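You operate a simulated robot arm through the tools that you are given. There is no shell and no other tool. Be economical: measure what you need, move in short steps, check, and stop when the job is done.

Carry out the task below with a simulated two-armed robot. There is one attempt and no reset: what you move stays moved.

JOB
Take the lid off the teal small tin on the middle of the grey table and lay it down there.

The check looks at the end state, three seconds after you hand in, the way a careful person would. Anything else that was tipped, shoved, dropped, spilled or broken makes it a failure. Lids that push on must go on centred and level and be pressed home; caps that screw on are set level and turned clockwise until they are tight.

ROBOT AND FRAMES
Two 7-joint arms with two-finger parallel grippers on one trunk, on a base that drives. Base frame: it is fixed to the floor where the robot stands at the start and does not move with it; the origin is under the middle of the robot, x ahead of it, y to its left, z up; the surface under the hand at the start is at about z = 80. Units: cm, rad, N and s.
The left shoulder is at the start at [7.1, 15.6, 100.5], the right one opposite. Payload 3.91 kg a hand.
The tool frame of a hand sits at the grasp point between the pads (the TCP): z along the fingers, y along the line on which they close. The tips reach 3 cm beyond it. Largest opening 11 cm; finger width 2, thickness 1; the body of the gripper, 4.8 by 11.2 cm, starts 5.5 cm behind the TCP.
Orientation is told as [roll, pitch, yaw] about the base's x, y, z axes, in that order, counted from this pose: with the fingers straight down and closing along the base's y, the tool's x points along the base's -x, its y along +y and its z along -z.

CONTROLS
- The arms move only by the tool step_arm. It takes "left_steps", "right_steps" or both (then of equal length, played together; a hand with none holds still); each is one flat list of numbers, 7 for each row, row after row: the turn, a rotation vector about the base's x, y, z in degrees, then the shift along the base's x, y, z in cm, then the opening, from 0 (shut) to 1 (fully open). In form: [ax, ay, az, x, y, z, hand, ax, ay, az, x, y, z, hand, ...]. A call has 1 to 10 rows; each row shifts and turns the commanded pose from where the row before left it. A row lasts 0.2 s, in which the tool goes at most 5 cm and 0.15 rad; a call with a longer step from one row to the next is refused whole, and so is a gripper value outside its range. A pose out of reach is approached as far as the arm can. The call stops where the force on the tool passes 40 N (or 10 N more than at its start, if that is more) or the arm is blocked; 0.2 s more then pass. The fingers move at their own pace (about 10.8 cm/s each) and stop on an object; they squeeze with about 44 N. The grip force told is the motor's: it shows also when the fingers shut on nothing. Time passes only in rows, and 0.2 s behind the last, so rows that do not move let the fingers close. It gives the time, the measured TCP pose, the force on the tool (base axes), the opening and the grip force at its end, in the units of the frame above (readings bear some noise), with the torque about the TCP (base axes, N m) and any sound that the robot's microphone picked up.
- Cameras (640 x 400 px; columns grow to the right, rows downward): "scene" is now at [12.68, 5.28, 125.07]; the picture's right is [0.55, -0.84, -0.00], its down [-0.34, -0.23, -0.91] and it looks along [0.76, 0.50, -0.41] (base axes); focal length 265 px, centre (320, 200). "left" rides on the left gripper at [7.2, -1.7, -10.3] in its tool frame; the picture's right is [0.23, 0.97, 0.00], its down [-0.76, 0.18, -0.62] and it looks along [-0.61, 0.14, 0.78] (tool axes); focal length 222 px, centre (320, 200). "right" rides on the right gripper at [7.2, 1.7, -10.3] in its tool frame; the picture's right is [-0.23, 0.97, 0.00], its down [-0.76, -0.18, -0.62] and it looks along [-0.61, -0.14, 0.78] (tool axes); focal length 222 px, centre (320, 200). There is no depth. A picture from a camera that has moved, and an enlarged one, comes with that camera's place and axes in the base frame and with its lens.
- camera(camera): a new picture of that camera. It takes no simulated time.
- lift_body(by): slides the trunk up (or, below 0, down) by that many cm; the arms and the scene camera ride with it, the base frame stays. It gives what a move gives, with no picture.
- steer(legs): drives the robot by 1 to 6 legs, each [ahead, left, turn to the left] in cm, cm and rad, along the robot's own axes; the way and the turn of a leg run together, so that a leg with both is an arc; at most 150 cm and 3.142 rad a leg. The arms and the cameras ride along, it lands a little off, and it stops where it bumps. It gives what a move gives.
- pan_tilt(pan, tilt): turns the head with the scene camera to pan (to the left, within 1.501 rad either way) and tilt (down, from -0.506 to 1.204), counted from straight ahead of the robot. It gives what a move gives.
- inspect(camera, box): a new picture of the part [left, top, right, bottom] of that camera's present view, enlarged. It takes no simulated time.
- close_job(): hands the job in; it is judged then, once.

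Go step by step. Nothing tells you exact positions but the pictures and the camera data: compare them with the known pose of the tool, close in by small moves and look again before you grip or let go. The budget is 120 turns and 88 pictures, counting those below and the enlarged ones. Unless the task says otherwise, let go and move clear before handing in, and close with one line.

The tools are called after ">>>" as name(argument=value, ...) on one line, values as JSON. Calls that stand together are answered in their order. step_arm: Moves the arms, as the interface text tells. Its arguments: {"type":"object","properties":{"left_steps":{"type":"array","items":{"type":"number"}},"right_steps":{"type":"array","items":{"type":"number"}}},"required":[]} The other tools are called the same way: lift_body (by) slides the trunk up or down; steer (legs) drives the base; pan_tilt (pan, tilt) turns the head that bears the scene camera; camera (camera) takes a picture; inspect (camera, box) takes an enlarged picture of a part of a camera's view; close_job () hands the job in.

At the start:

```text
time_s: 0.0
left_ee_pos: [61.4, 64.0, 112.63]
left_orientation: [0.0, 0.0, -0.002]
left_contact_force: [0.9, -0.3, 0.4]
left_torque: [0.01, 0.0, 0.0]
left_grip_width: 10.98
left_grip_force: 0.1
right_ee_pos: [63.86, 5.16, 112.52]
right_orientation: [-0.001, 0.0, 0.001]
right_contact_force: [0.5, 0.2, 0.0]
right_torque: [-0.02, -0.02, 0.02]
right_grip_width: 11.0
right_grip_force: 0.1
trunk travel left (down, up): [-45.0, 49.0]
robot x, y, heading: [-0.16, -0.18, 0.002]
head pan, tilt: [0.581, 0.422]
```

scene: 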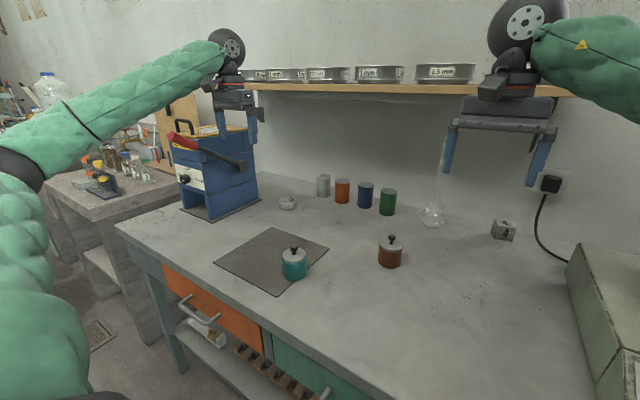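
right: 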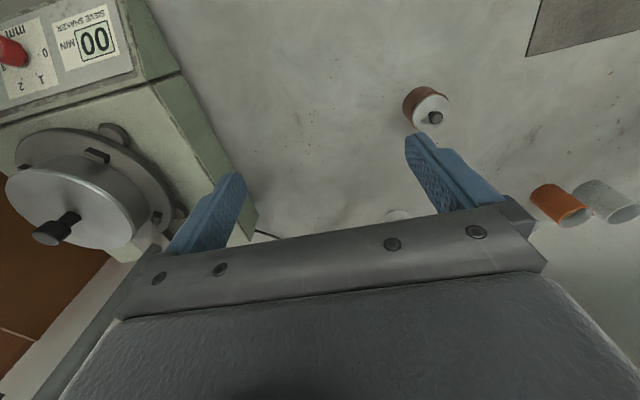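
left: 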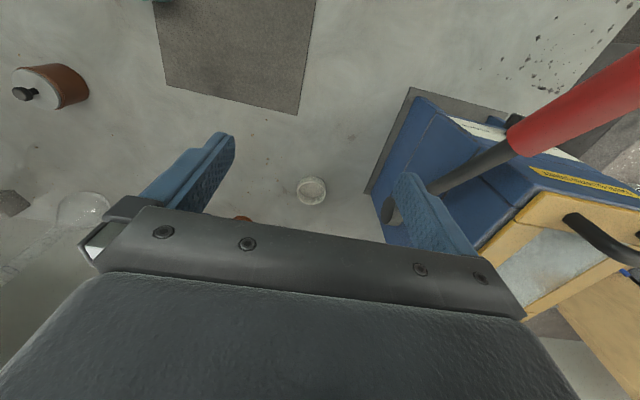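

The teal tin stands near the mat's front edge, at about (54, 40) with the table at z≈80. I'll take a closer look before moving.

>>> inspect(camera="scene", box=[254, 232, 334, 282])

>>> inspect(camera="scene", box=[200, 160, 520, 360])

```text
8.00 times, centred on (294, 257) of scene
camera zoom: at [12.68, 5.28, 125.07], right [0.55, -0.84, 0.0], down [-0.34, -0.23, -0.91], along [0.76, 0.5, -0.41], focal length 2119 px, centre (528, -256)
```

zoom: 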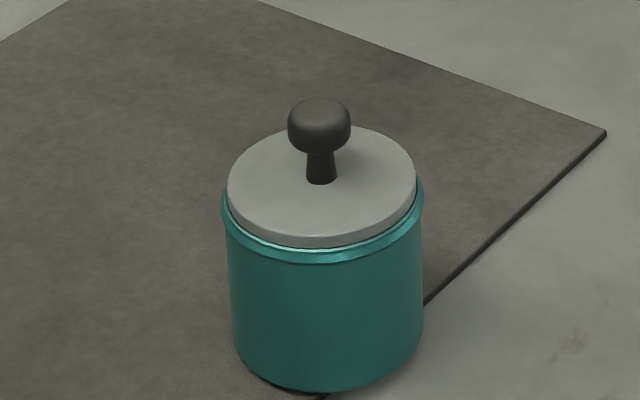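

```text
2.00 times, centred on (360, 260) of scene
camera zoom: at [12.68, 5.28, 125.07], right [0.55, -0.84, 0.0], down [-0.34, -0.23, -0.91], along [0.76, 0.5, -0.41], focal length 530 px, centre (240, 80)
```

zoom: 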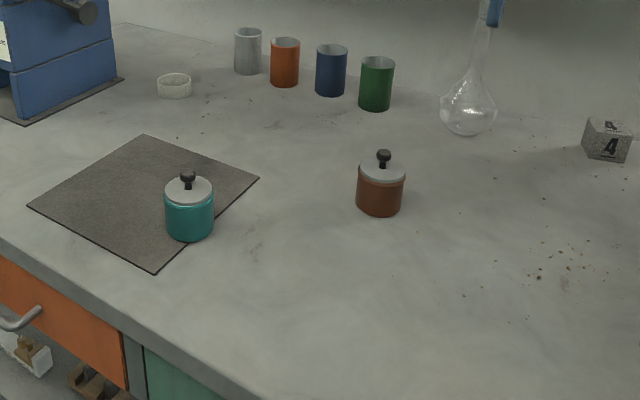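

The tin's axis is near (54, 40), its lid top is at z≈86.2, and the knob spans about 87–89 and is about 1.9 cm wide. I'll bring the left hand above it at the same height and look.

>>> step_arm(left_steps=[0, 0, 0, -1.04, -3.41, 0, 1, 0, 0, 0, -1.04, -3.41, 0, 1, 0, 0, 0, -1.04, -3.41, 0, 1, 0, 0, 0, -1.04, -3.41, 0, 1, 0, 0, 0, -1.04, -3.41, 0, 1, 0, 0, 0, -1.04, -3.41, 0, 1, 0, 0, 0, -1.04, -3.41, 0, 1, 0, 0, 0, 0, 0, -4, 0.6, 0, 0, 0, 0, 0, -4, 0.5])

>>> camera(camera="left")

>>> camera(camera="scene")

```text
time_s: 2.0
left_ee_pos: [54.28, 40.18, 104.55]
left_orientation: [-0.001, 0.0, -0.001]
left_contact_force: [-0.4, 0.1, -0.1]
left_torque: [0.0, 0.0, -0.02]
left_grip_width: 5.48
left_grip_force: 0.1
right_ee_pos: [63.83, 5.09, 112.58]
right_orientation: [0.0, -0.001, 0.0]
right_contact_force: [0.5, -0.2, -0.2]
right_torque: [-0.01, -0.01, 0.04]
right_grip_width: 11.0
right_grip_force: 0.0
trunk travel left (down, up): [-45.0, 49.0]
robot x, y, heading: [-0.09, 0.03, 0.001]
head pan, tilt: [0.581, 0.422]
```

```text
82 pictures are left
camera left: at [47.01, 38.39, 114.98], right [-0.23, 0.97, 0.0], down [0.76, 0.18, 0.62], along [0.61, 0.14, -0.78], focal length 222 px, centre (320, 200)
```

left: 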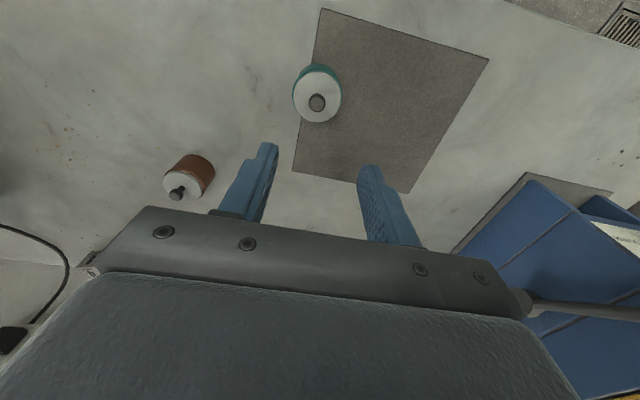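

```text
81 pictures are left
camera scene: at [12.7, 5.26, 125.08], right [0.55, -0.84, 0.0], down [-0.34, -0.23, -0.91], along [0.76, 0.5, -0.41], focal length 265 px, centre (320, 200)
```

scene: 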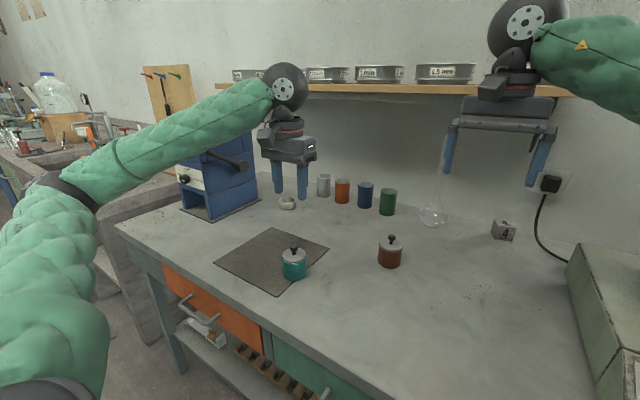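

The knob appears at about (53.9, 39.7), which agrees with the first estimate. I'll descend partway and check again.

>>> step_arm(left_steps=[0, 0, 0, -0.3, -0.5, -3, 0.5, 0, 0, 0, 0, 0, -3, 0.5, 0, 0, 0, 0, 0, -3, 0.45, 0, 0, 0, 0, 0, 0, 0.45])

>>> camera(camera="left")

>>> inspect(camera="scene", box=[246, 202, 342, 282])

```text
time_s: 3.0
left_ee_pos: [53.75, 39.58, 95.57]
left_orientation: [0.001, 0.0, -0.001]
left_contact_force: [-0.2, 0.2, 0.3]
left_torque: [-0.02, -0.02, 0.01]
left_grip_width: 4.94
left_grip_force: 0.0
right_ee_pos: [63.71, 5.11, 112.48]
right_orientation: [0.0, -0.002, -0.002]
right_contact_force: [-0.7, 0.2, 1.0]
right_torque: [0.02, -0.02, 0.0]
right_grip_width: 11.02
right_grip_force: 0.0
trunk travel left (down, up): [-45.0, 49.0]
robot x, y, heading: [0.44, -0.09, -0.007]
head pan, tilt: [0.581, 0.422]
```

```text
80 pictures are left
camera left: at [46.59, 37.89, 106.01], right [-0.23, 0.97, 0.0], down [0.76, 0.18, 0.62], along [0.61, 0.14, -0.78], focal length 222 px, centre (320, 200)
```

left: 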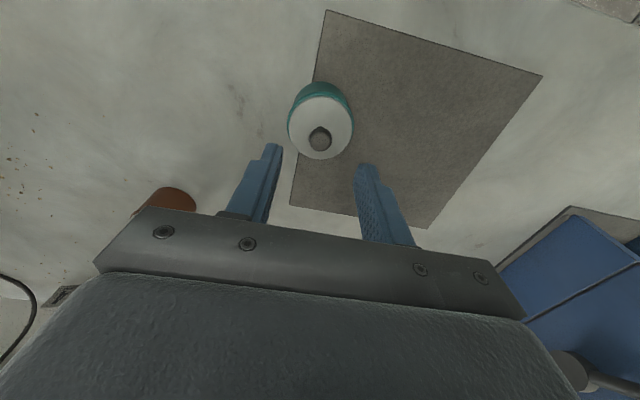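

```text
5.00 times, centred on (294, 242) of scene
camera zoom: at [12.66, 5.24, 125.08], right [0.55, -0.84, 0.0], down [-0.34, -0.23, -0.91], along [0.76, 0.5, -0.41], focal length 1324 px, centre (450, -10)
```

zoom: 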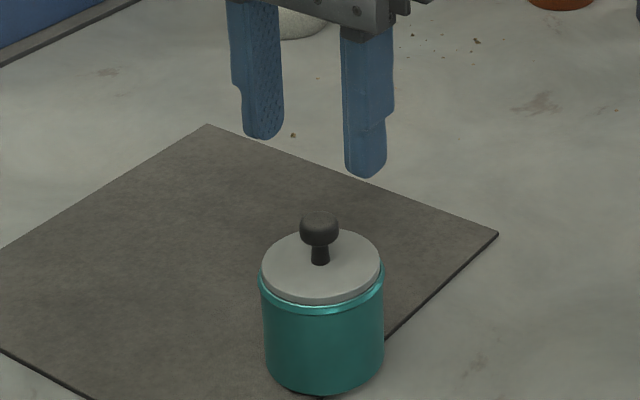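

The hand is centred over the knob within a few mm. Next I'll go down so the tips are just above the lid.

>>> step_arm(left_steps=[0, 0, 0, 0, 0, -2.5, 0.45, 0, 0, 0, 0, 0, -2, 0.45, 0, 0, 0, 0, 0, -0.8, 0.45, 0, 0, 0, 0, 0, 0, 0.45])

>>> inspect(camera="scene", box=[246, 212, 342, 282])

>>> inspect(camera="left", box=[220, 100, 420, 260])

```text
time_s: 4.0
left_ee_pos: [53.78, 39.6, 90.31]
left_orientation: [-0.001, 0.0, 0.0]
left_contact_force: [-1.0, 0.4, -0.3]
left_torque: [0.01, -0.02, -0.01]
left_grip_width: 4.96
left_grip_force: 0.1
right_ee_pos: [63.84, 5.01, 112.49]
right_orientation: [0.001, 0.001, 0.0]
right_contact_force: [-0.1, 0.5, 0.4]
right_torque: [0.02, -0.01, 0.0]
right_grip_width: 11.0
right_grip_force: 0.0
trunk travel left (down, up): [-45.0, 49.0]
robot x, y, heading: [0.05, -0.01, -0.001]
head pan, tilt: [0.581, 0.422]
```

```text
5.71 times, centred on (294, 247) of scene
camera zoom: at [12.67, 5.27, 125.07], right [0.55, -0.84, 0.0], down [-0.34, -0.23, -0.91], along [0.76, 0.5, -0.41], focal length 1514 px, centre (469, -69)
```

zoom: 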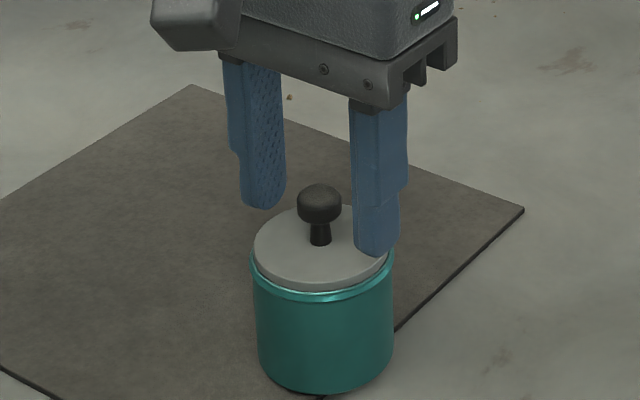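

```text
2.50 times, centred on (320, 180) of left
camera zoom: at [46.6, 37.86, 100.73], right [-0.23, 0.97, 0.0], down [0.76, 0.18, 0.62], along [0.61, 0.14, -0.78], focal length 555 px, centre (320, 250)
```

zoom: 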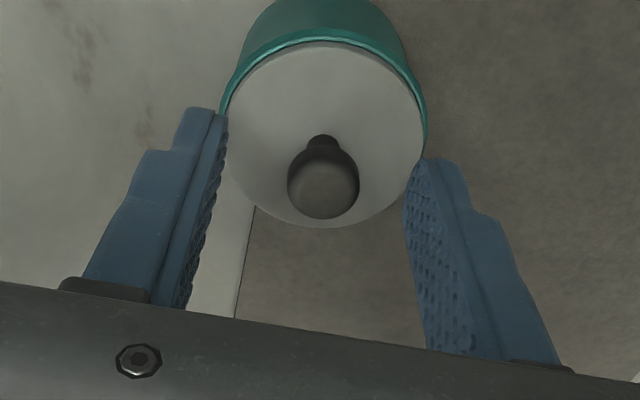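

The fingers straddle the knob, and the axis reads about (54.0, 39.6). I'll nudge x slightly, lower a little and close.

>>> step_arm(left_steps=[0, 0, 0, 0.2, 0, -0.3, 0.4, 0, 0, 0, 0, 0, 0, 0.3, 0, 0, 0, 0, 0, 0, 0.22, 0, 0, 0, 0, 0, 0, 0, 0, 0, 0, 0, 0, 0, 0, 0, 0, 0, 0, 0, 0, 0])

>>> inspect(camera="scene", box=[246, 212, 342, 282])

```text
time_s: 5.4
left_ee_pos: [53.97, 39.62, 90.1]
left_orientation: [0.0, 0.0, 0.001]
left_contact_force: [0.3, 0.9, 2.4]
left_torque: [0.0, -0.06, -0.01]
left_grip_width: 1.67
left_grip_force: 43.8
right_ee_pos: [63.9, 5.12, 112.51]
right_orientation: [0.001, 0.001, 0.0]
right_contact_force: [0.3, 0.1, 1.0]
right_torque: [-0.01, -0.01, 0.02]
right_grip_width: 11.01
right_grip_force: 0.1
trunk travel left (down, up): [-45.0, 49.0]
robot x, y, heading: [-0.21, 0.1, -0.001]
head pan, tilt: [0.581, 0.422]
```

```text
5.71 times, centred on (294, 247) of scene
camera zoom: at [12.67, 5.27, 125.08], right [0.55, -0.84, 0.0], down [-0.34, -0.23, -0.91], along [0.76, 0.5, -0.41], focal length 1514 px, centre (469, -69)
```

zoom: 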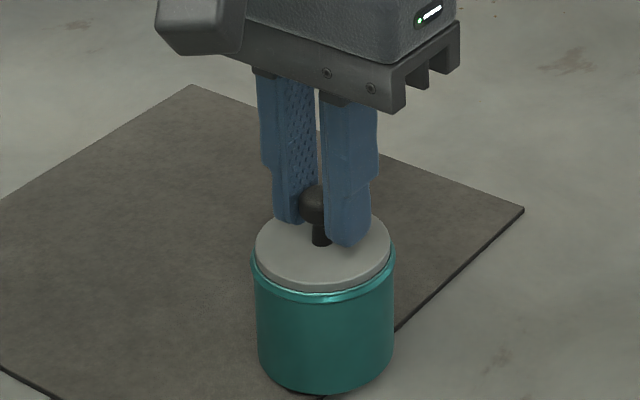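

The knob is gripped at a width of 1.67. I'll test with a small lift to see whether the lid comes away freely.

>>> step_arm(left_steps=[0, 0, 0, 0, 0, 0.2, 0, 0, 0, 0, 0, 0, 0.2, 0, 0, 0, 0, 0, 0, 0.2, 0])

>>> inspect(camera="scene", box=[246, 212, 342, 282])

```text
time_s: 6.2
left_ee_pos: [54.01, 39.61, 90.71]
left_orientation: [-0.001, 0.0, 0.0]
left_contact_force: [0.3, 0.2, -0.3]
left_torque: [0.01, 0.02, -0.01]
left_grip_width: 1.68
left_grip_force: 43.4
right_ee_pos: [63.84, 5.08, 112.6]
right_orientation: [0.0, 0.001, -0.001]
right_contact_force: [0.7, 0.2, -1.0]
right_torque: [0.01, -0.01, 0.02]
right_grip_width: 11.0
right_grip_force: 0.1
trunk travel left (down, up): [-45.0, 49.0]
robot x, y, heading: [0.23, -0.15, 0.002]
head pan, tilt: [0.581, 0.422]
heard: snap
```

```text
5.71 times, centred on (294, 247) of scene
camera zoom: at [12.68, 5.27, 125.07], right [0.55, -0.84, 0.0], down [-0.34, -0.23, -0.91], along [0.76, 0.5, -0.41], focal length 1514 px, centre (469, -69)
```

zoom: 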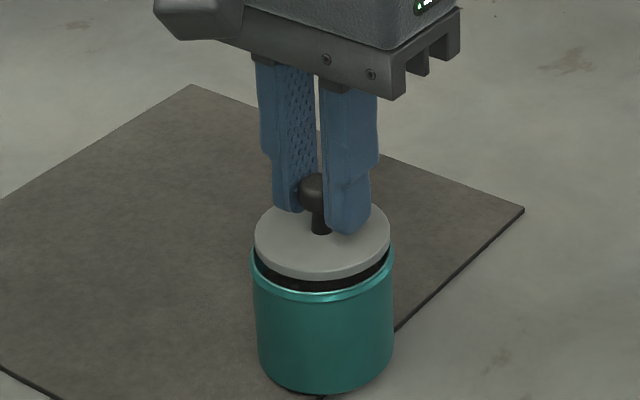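

The lid snapped open and is coming up while the tin stays put. I'll lift it well clear.

>>> step_arm(left_steps=[0, 0, 0, 0, 0, 0.5, 0, 0, 0, 0, 0, 0, 1, 0, 0, 0, 0, 0, 0, 2, 0, 0, 0, 0, 0, 0, 2.5, 0, 0, 0, 0, 0, 0, 2.5, 0])

>>> inspect(camera="scene", box=[214, 187, 374, 287])

>>> camera(camera="left")

```text
time_s: 7.4
left_ee_pos: [53.89, 39.49, 99.23]
left_orientation: [0.0, 0.001, 0.0]
left_contact_force: [0.6, 0.1, 0.5]
left_torque: [0.02, -0.02, 0.01]
left_grip_width: 1.69
left_grip_force: 44.3
right_ee_pos: [63.91, 5.06, 112.55]
right_orientation: [0.001, 0.0, -0.001]
right_contact_force: [-1.2, 0.3, 0.4]
right_torque: [0.02, 0.01, 0.03]
right_grip_width: 11.02
right_grip_force: 0.0
trunk travel left (down, up): [-45.0, 49.0]
robot x, y, heading: [-0.03, 0.01, -0.003]
head pan, tilt: [0.581, 0.422]
```

```text
4.00 times, centred on (294, 237) of scene
camera zoom: at [12.62, 5.22, 125.08], right [0.55, -0.84, 0.0], down [-0.34, -0.23, -0.91], along [0.76, 0.5, -0.41], focal length 1060 px, centre (424, 52)
```

zoom: 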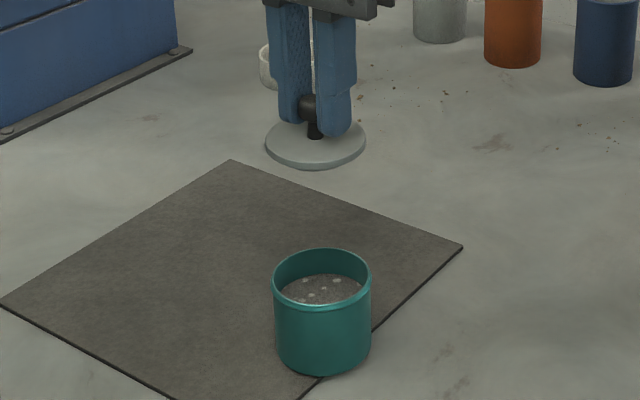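

```text
73 pictures are left
camera left: at [46.73, 37.79, 109.67], right [-0.23, 0.97, 0.0], down [0.76, 0.18, 0.62], along [0.61, 0.14, -0.78], focal length 222 px, centre (320, 200)
```

left: 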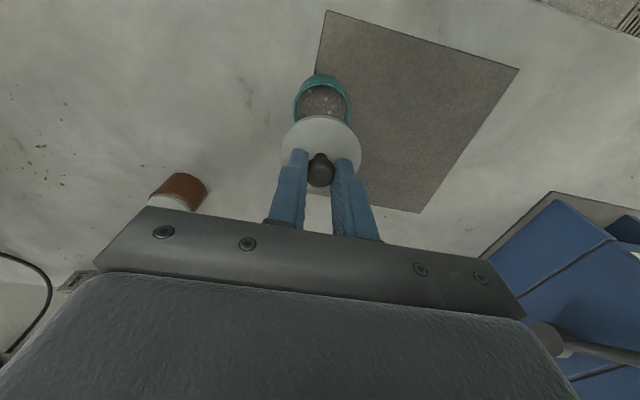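

The lid is off and the tin is still upright. I'll carry it to a bare patch of table at about (60, 29), between the mat and the brown tin, and lower partway.

>>> step_arm(left_steps=[0, 0, 0, 1.5, -2.6, 0, 0, 0, 0, 0, 1.5, -2.6, 0, 0, 0, 0, 0, 1.5, -2.6, 0, 0, 0, 0, 0, 1.5, -2.6, 0, 0, 0, 0, 0, 0, 0, 0, 0, 0, 0, 0, 0, 0, -3, 0, 0, 0, 0, 0, 0, -3, 0, 0, 0, 0, 0, 0, -3, 0, 0, 0, 0, 0, 0, -2, 0, 0, 0, 0, 0, 0, 0, 0])

>>> camera(camera="scene")

>>> inspect(camera="scene", box=[280, 200, 440, 300])

>>> camera(camera="left")

```text
time_s: 9.6
left_ee_pos: [60.1, 29.22, 88.2]
left_orientation: [0.0, 0.0, -0.001]
left_contact_force: [0.0, 0.0, -0.7]
left_torque: [-0.01, 0.01, -0.01]
left_grip_width: 1.69
left_grip_force: 43.7
right_ee_pos: [63.88, 5.06, 112.51]
right_orientation: [0.001, 0.0, 0.0]
right_contact_force: [0.4, -0.3, -0.1]
right_torque: [0.0, 0.0, 0.01]
right_grip_width: 11.01
right_grip_force: 0.1
trunk travel left (down, up): [-45.0, 49.0]
robot x, y, heading: [0.13, 0.09, -0.003]
head pan, tilt: [0.581, 0.422]
```

```text
72 pictures are left
camera scene: at [12.69, 5.26, 125.07], right [0.55, -0.84, 0.0], down [-0.34, -0.23, -0.91], along [0.76, 0.5, -0.41], focal length 265 px, centre (320, 200)
```

scene: 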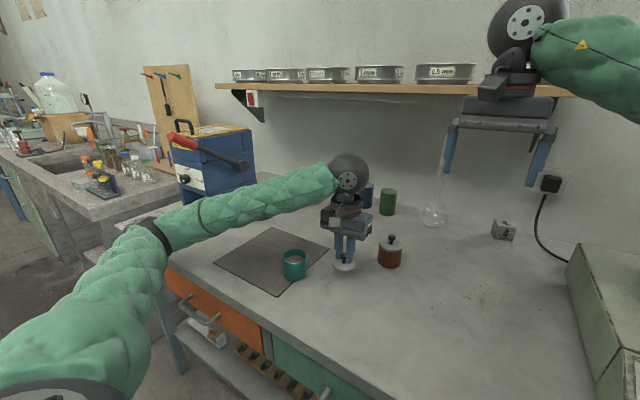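

```text
4.00 times, centred on (360, 250) of scene
camera zoom: at [12.69, 5.26, 125.07], right [0.55, -0.84, 0.0], down [-0.34, -0.23, -0.91], along [0.76, 0.5, -0.41], focal length 1060 px, centre (160, 0)
```

zoom: 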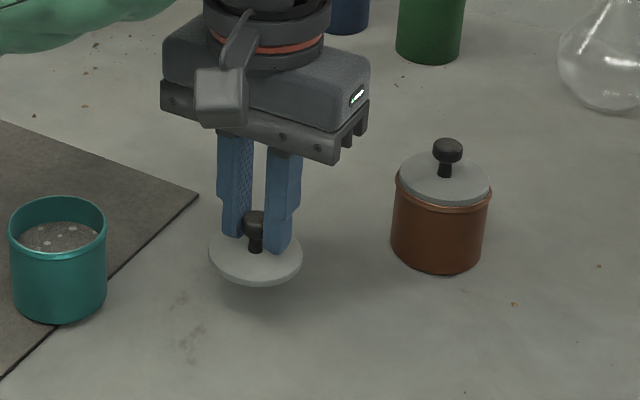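

```text
70 pictures are left
camera left: at [52.85, 27.43, 98.52], right [-0.23, 0.97, 0.0], down [0.76, 0.18, 0.62], along [0.61, 0.14, -0.78], focal length 222 px, centre (320, 200)
```

left: 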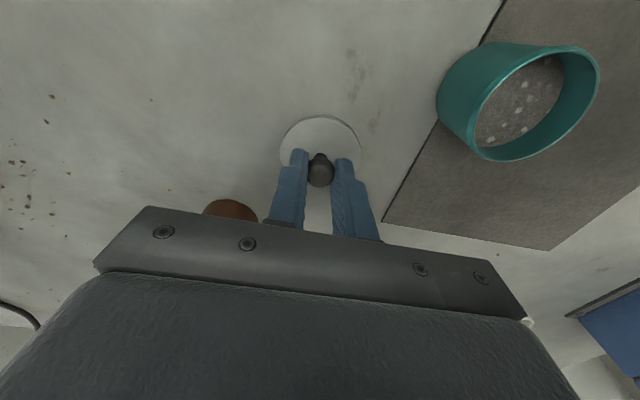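

The lid hangs level a few cm above a clear spot. I'll lower it gently until it touches.

>>> step_arm(left_steps=[0, 0, 0, 0, 0, -0.8, 0, 0, 0, 0, 0, 0, -0.6, 0, 0, 0, 0, 0, 0, -0.4, 0, 0, 0, 0, 0, 0, -0.3, 0, 0, 0, 0, 0, 0, -0.3, 0])

>>> inspect(camera="scene", box=[304, 232, 384, 282])

```text
time_s: 10.8
left_ee_pos: [60.02, 29.21, 85.85]
left_orientation: [0.001, -0.001, 0.0]
left_contact_force: [0.5, -0.5, -0.4]
left_torque: [0.0, 0.02, 0.02]
left_grip_width: 1.68
left_grip_force: 44.2
right_ee_pos: [63.81, 5.04, 112.57]
right_orientation: [0.001, 0.0, 0.001]
right_contact_force: [0.9, 0.1, -0.3]
right_torque: [0.01, 0.0, -0.02]
right_grip_width: 11.0
right_grip_force: 0.2
trunk travel left (down, up): [-45.0, 49.0]
robot x, y, heading: [0.16, 0.03, 0.004]
head pan, tilt: [0.581, 0.422]
```

```text
8.00 times, centred on (344, 257) of scene
camera zoom: at [12.69, 5.27, 125.07], right [0.55, -0.84, 0.0], down [-0.34, -0.23, -0.91], along [0.76, 0.5, -0.41], focal length 2119 px, centre (128, -256)
```

zoom: 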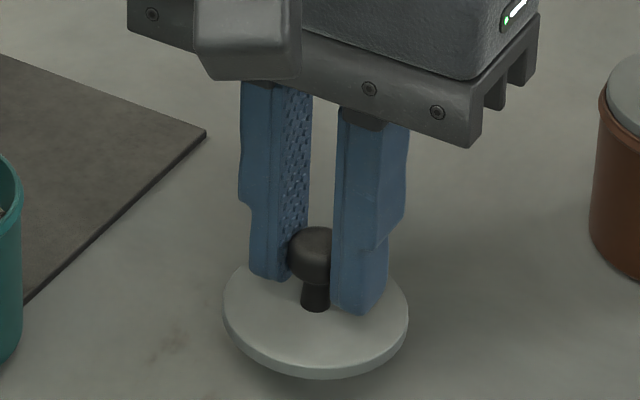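

>>> step_arm(left_steps=[0, 0, 0, 0, 0, -0.2, 0, 0, 0, 0, 0, 0, -0.2, 0, 0, 0, 0, 0, 0, -0.1, 0])

>>> inspect(camera="scene", box=[304, 232, 384, 282])

```text
time_s: 11.6
left_ee_pos: [59.92, 29.25, 85.13]
left_orientation: [0.0, -0.001, -0.001]
left_contact_force: [0.7, -0.5, -0.5]
left_torque: [0.02, 0.0, 0.05]
left_grip_width: 1.69
left_grip_force: 43.9
right_ee_pos: [63.89, 5.08, 112.54]
right_orientation: [0.0, 0.001, 0.0]
right_contact_force: [-0.3, 0.0, 0.0]
right_torque: [0.0, 0.02, 0.01]
right_grip_width: 11.01
right_grip_force: 0.1
trunk travel left (down, up): [-45.0, 49.0]
robot x, y, heading: [-0.1, -0.11, 0.002]
head pan, tilt: [0.581, 0.422]
```

```text
8.00 times, centred on (344, 257) of scene
camera zoom: at [12.69, 5.27, 125.07], right [0.55, -0.84, 0.0], down [-0.34, -0.23, -0.91], along [0.76, 0.5, -0.41], focal length 2119 px, centre (128, -256)
```

zoom: 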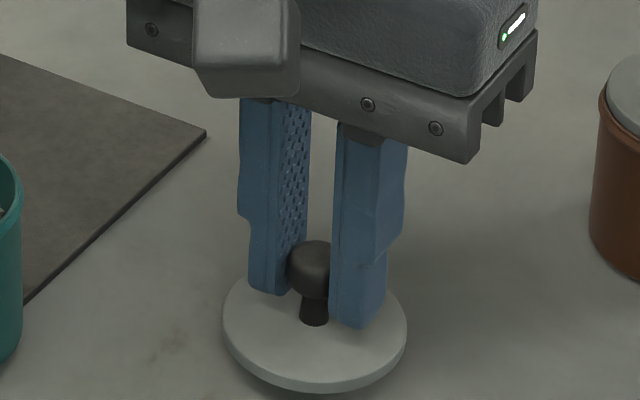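

Still no contact, and the shadow is close. I'll continue down in small steps.

>>> step_arm(left_steps=[0, 0, 0, 0, 0, -0.15, 0, 0, 0, 0, 0, 0, -0.15, 0, 0, 0, 0, 0, 0, -0.1, 0, 0, 0, 0, 0, 0, 0, 0])

>>> inspect(camera="scene", box=[304, 232, 384, 282])

```text
time_s: 12.6
left_ee_pos: [59.97, 29.19, 84.84]
left_orientation: [0.0, 0.0, -0.001]
left_contact_force: [-0.7, -0.1, -0.3]
left_torque: [0.01, 0.01, -0.01]
left_grip_width: 1.68
left_grip_force: 43.2
right_ee_pos: [63.81, 5.05, 112.49]
right_orientation: [0.0, 0.002, -0.001]
right_contact_force: [-0.3, 0.1, 0.2]
right_torque: [-0.01, 0.0, 0.04]
right_grip_width: 11.02
right_grip_force: 0.2
trunk travel left (down, up): [-45.0, 49.0]
robot x, y, heading: [-0.55, 0.05, -0.001]
head pan, tilt: [0.581, 0.422]
```

```text
8.00 times, centred on (344, 257) of scene
camera zoom: at [12.68, 5.27, 125.07], right [0.55, -0.84, 0.0], down [-0.34, -0.23, -0.91], along [0.76, 0.5, -0.41], focal length 2119 px, centre (128, -256)
```

zoom: 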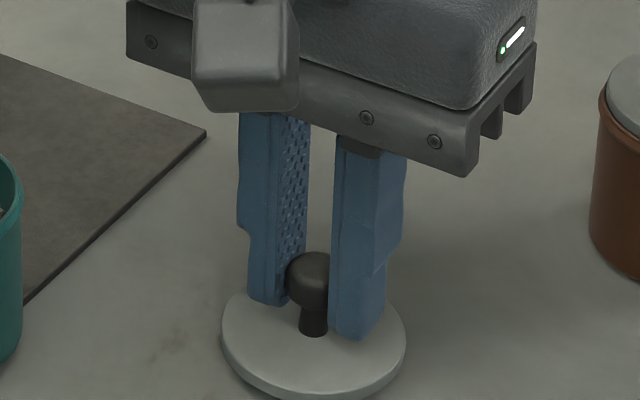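

>>> step_arm(left_steps=[0, 0, 0, 0, 0, -0.1, 0, 0, 0, 0, 0, 0, -0.1, 0, 0, 0, 0, 0, 0, -0.1, 0, 0, 0, 0, 0, 0, 0, 0])

>>> inspect(camera="scene", box=[304, 237, 384, 287])

```text
time_s: 13.6
left_ee_pos: [59.82, 29.24, 84.79]
left_orientation: [0.002, -0.001, 0.0]
left_contact_force: [2.1, 3.0, 17.5]
left_torque: [-0.16, -0.08, 0.08]
left_grip_width: 1.69
left_grip_force: 43.8
right_ee_pos: [63.69, 5.11, 112.69]
right_orientation: [-0.001, -0.002, 0.001]
right_contact_force: [0.6, -1.2, 0.8]
right_torque: [-0.01, -0.01, 0.02]
right_grip_width: 11.0
right_grip_force: 0.1
trunk travel left (down, up): [-45.0, 49.0]
robot x, y, heading: [-0.32, 0.17, 0.0]
head pan, tilt: [0.581, 0.422]
```

```text
8.00 times, centred on (344, 262) of scene
camera zoom: at [12.61, 5.24, 125.1], right [0.55, -0.84, 0.0], down [-0.34, -0.23, -0.91], along [0.76, 0.5, -0.41], focal length 2119 px, centre (128, -296)
```

zoom: 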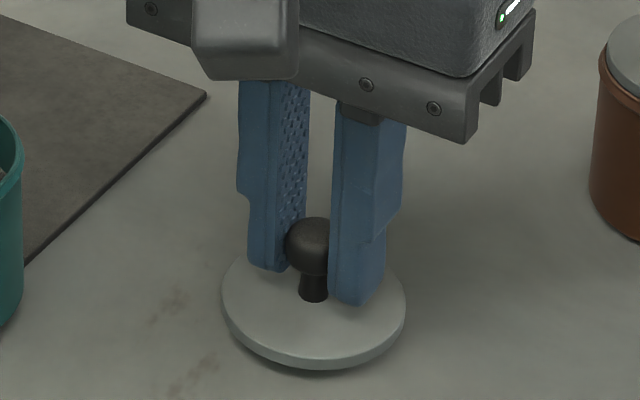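

The lid is down on the table, with 17 N of contact. I'll ease the pressure, open a little and rise straight up.

>>> step_arm(left_steps=[0, 0, 0, 0, 0, 0.2, 0, 0, 0, 0, 0, 0, 0, 0.2, 0, 0, 0, 0, 0, 0, 0.4, 0, 0, 0, 0, 0, 0, 0.4, 0, 0, 0, 0, 0, 1, 0.4, 0, 0, 0, 0, 0, 3, 0.4, 0, 0, 0, 0, 0, 4, 0.4, 0, 0, 0, 0, 0, 4, 0.4, 0, 0, 0, 0, 0, 4, 0.4, 0, 0, 0, 0, 0, 0, 0.4])

>>> inspect(camera="scene", box=[240, 180, 440, 305])

```text
time_s: 15.8
left_ee_pos: [60.19, 29.27, 100.77]
left_orientation: [-0.001, 0.001, 0.001]
left_contact_force: [0.2, -0.3, -0.1]
left_torque: [0.0, 0.01, 0.01]
left_grip_width: 4.39
left_grip_force: 0.0
right_ee_pos: [63.86, 5.16, 112.37]
right_orientation: [0.001, 0.002, -0.001]
right_contact_force: [-0.3, -0.6, 0.7]
right_torque: [0.02, -0.02, -0.02]
right_grip_width: 11.0
right_grip_force: 0.2
trunk travel left (down, up): [-45.0, 49.0]
robot x, y, heading: [-0.13, -0.13, 0.001]
head pan, tilt: [0.581, 0.422]
```

```text
3.20 times, centred on (340, 242) of scene
camera zoom: at [12.73, 5.31, 125.06], right [0.55, -0.84, 0.0], down [-0.34, -0.23, -0.91], along [0.76, 0.5, -0.41], focal length 848 px, centre (256, 64)
```

zoom: 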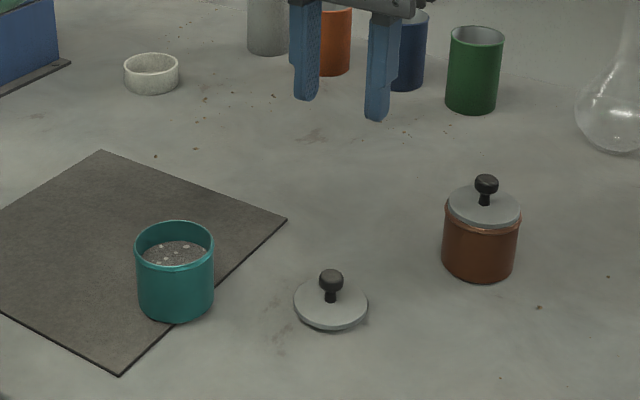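

The lid lies flat on the table, the tin stands open and undisturbed, and the hand is clear. I'm handing in now.

>>> close_job()

```text
The job is handed in.
```

The teal tin's lid is off and lying flat on the grey table, between the mat and the brown tin. The tin is still upright with its contents in place, and nothing else was moved.
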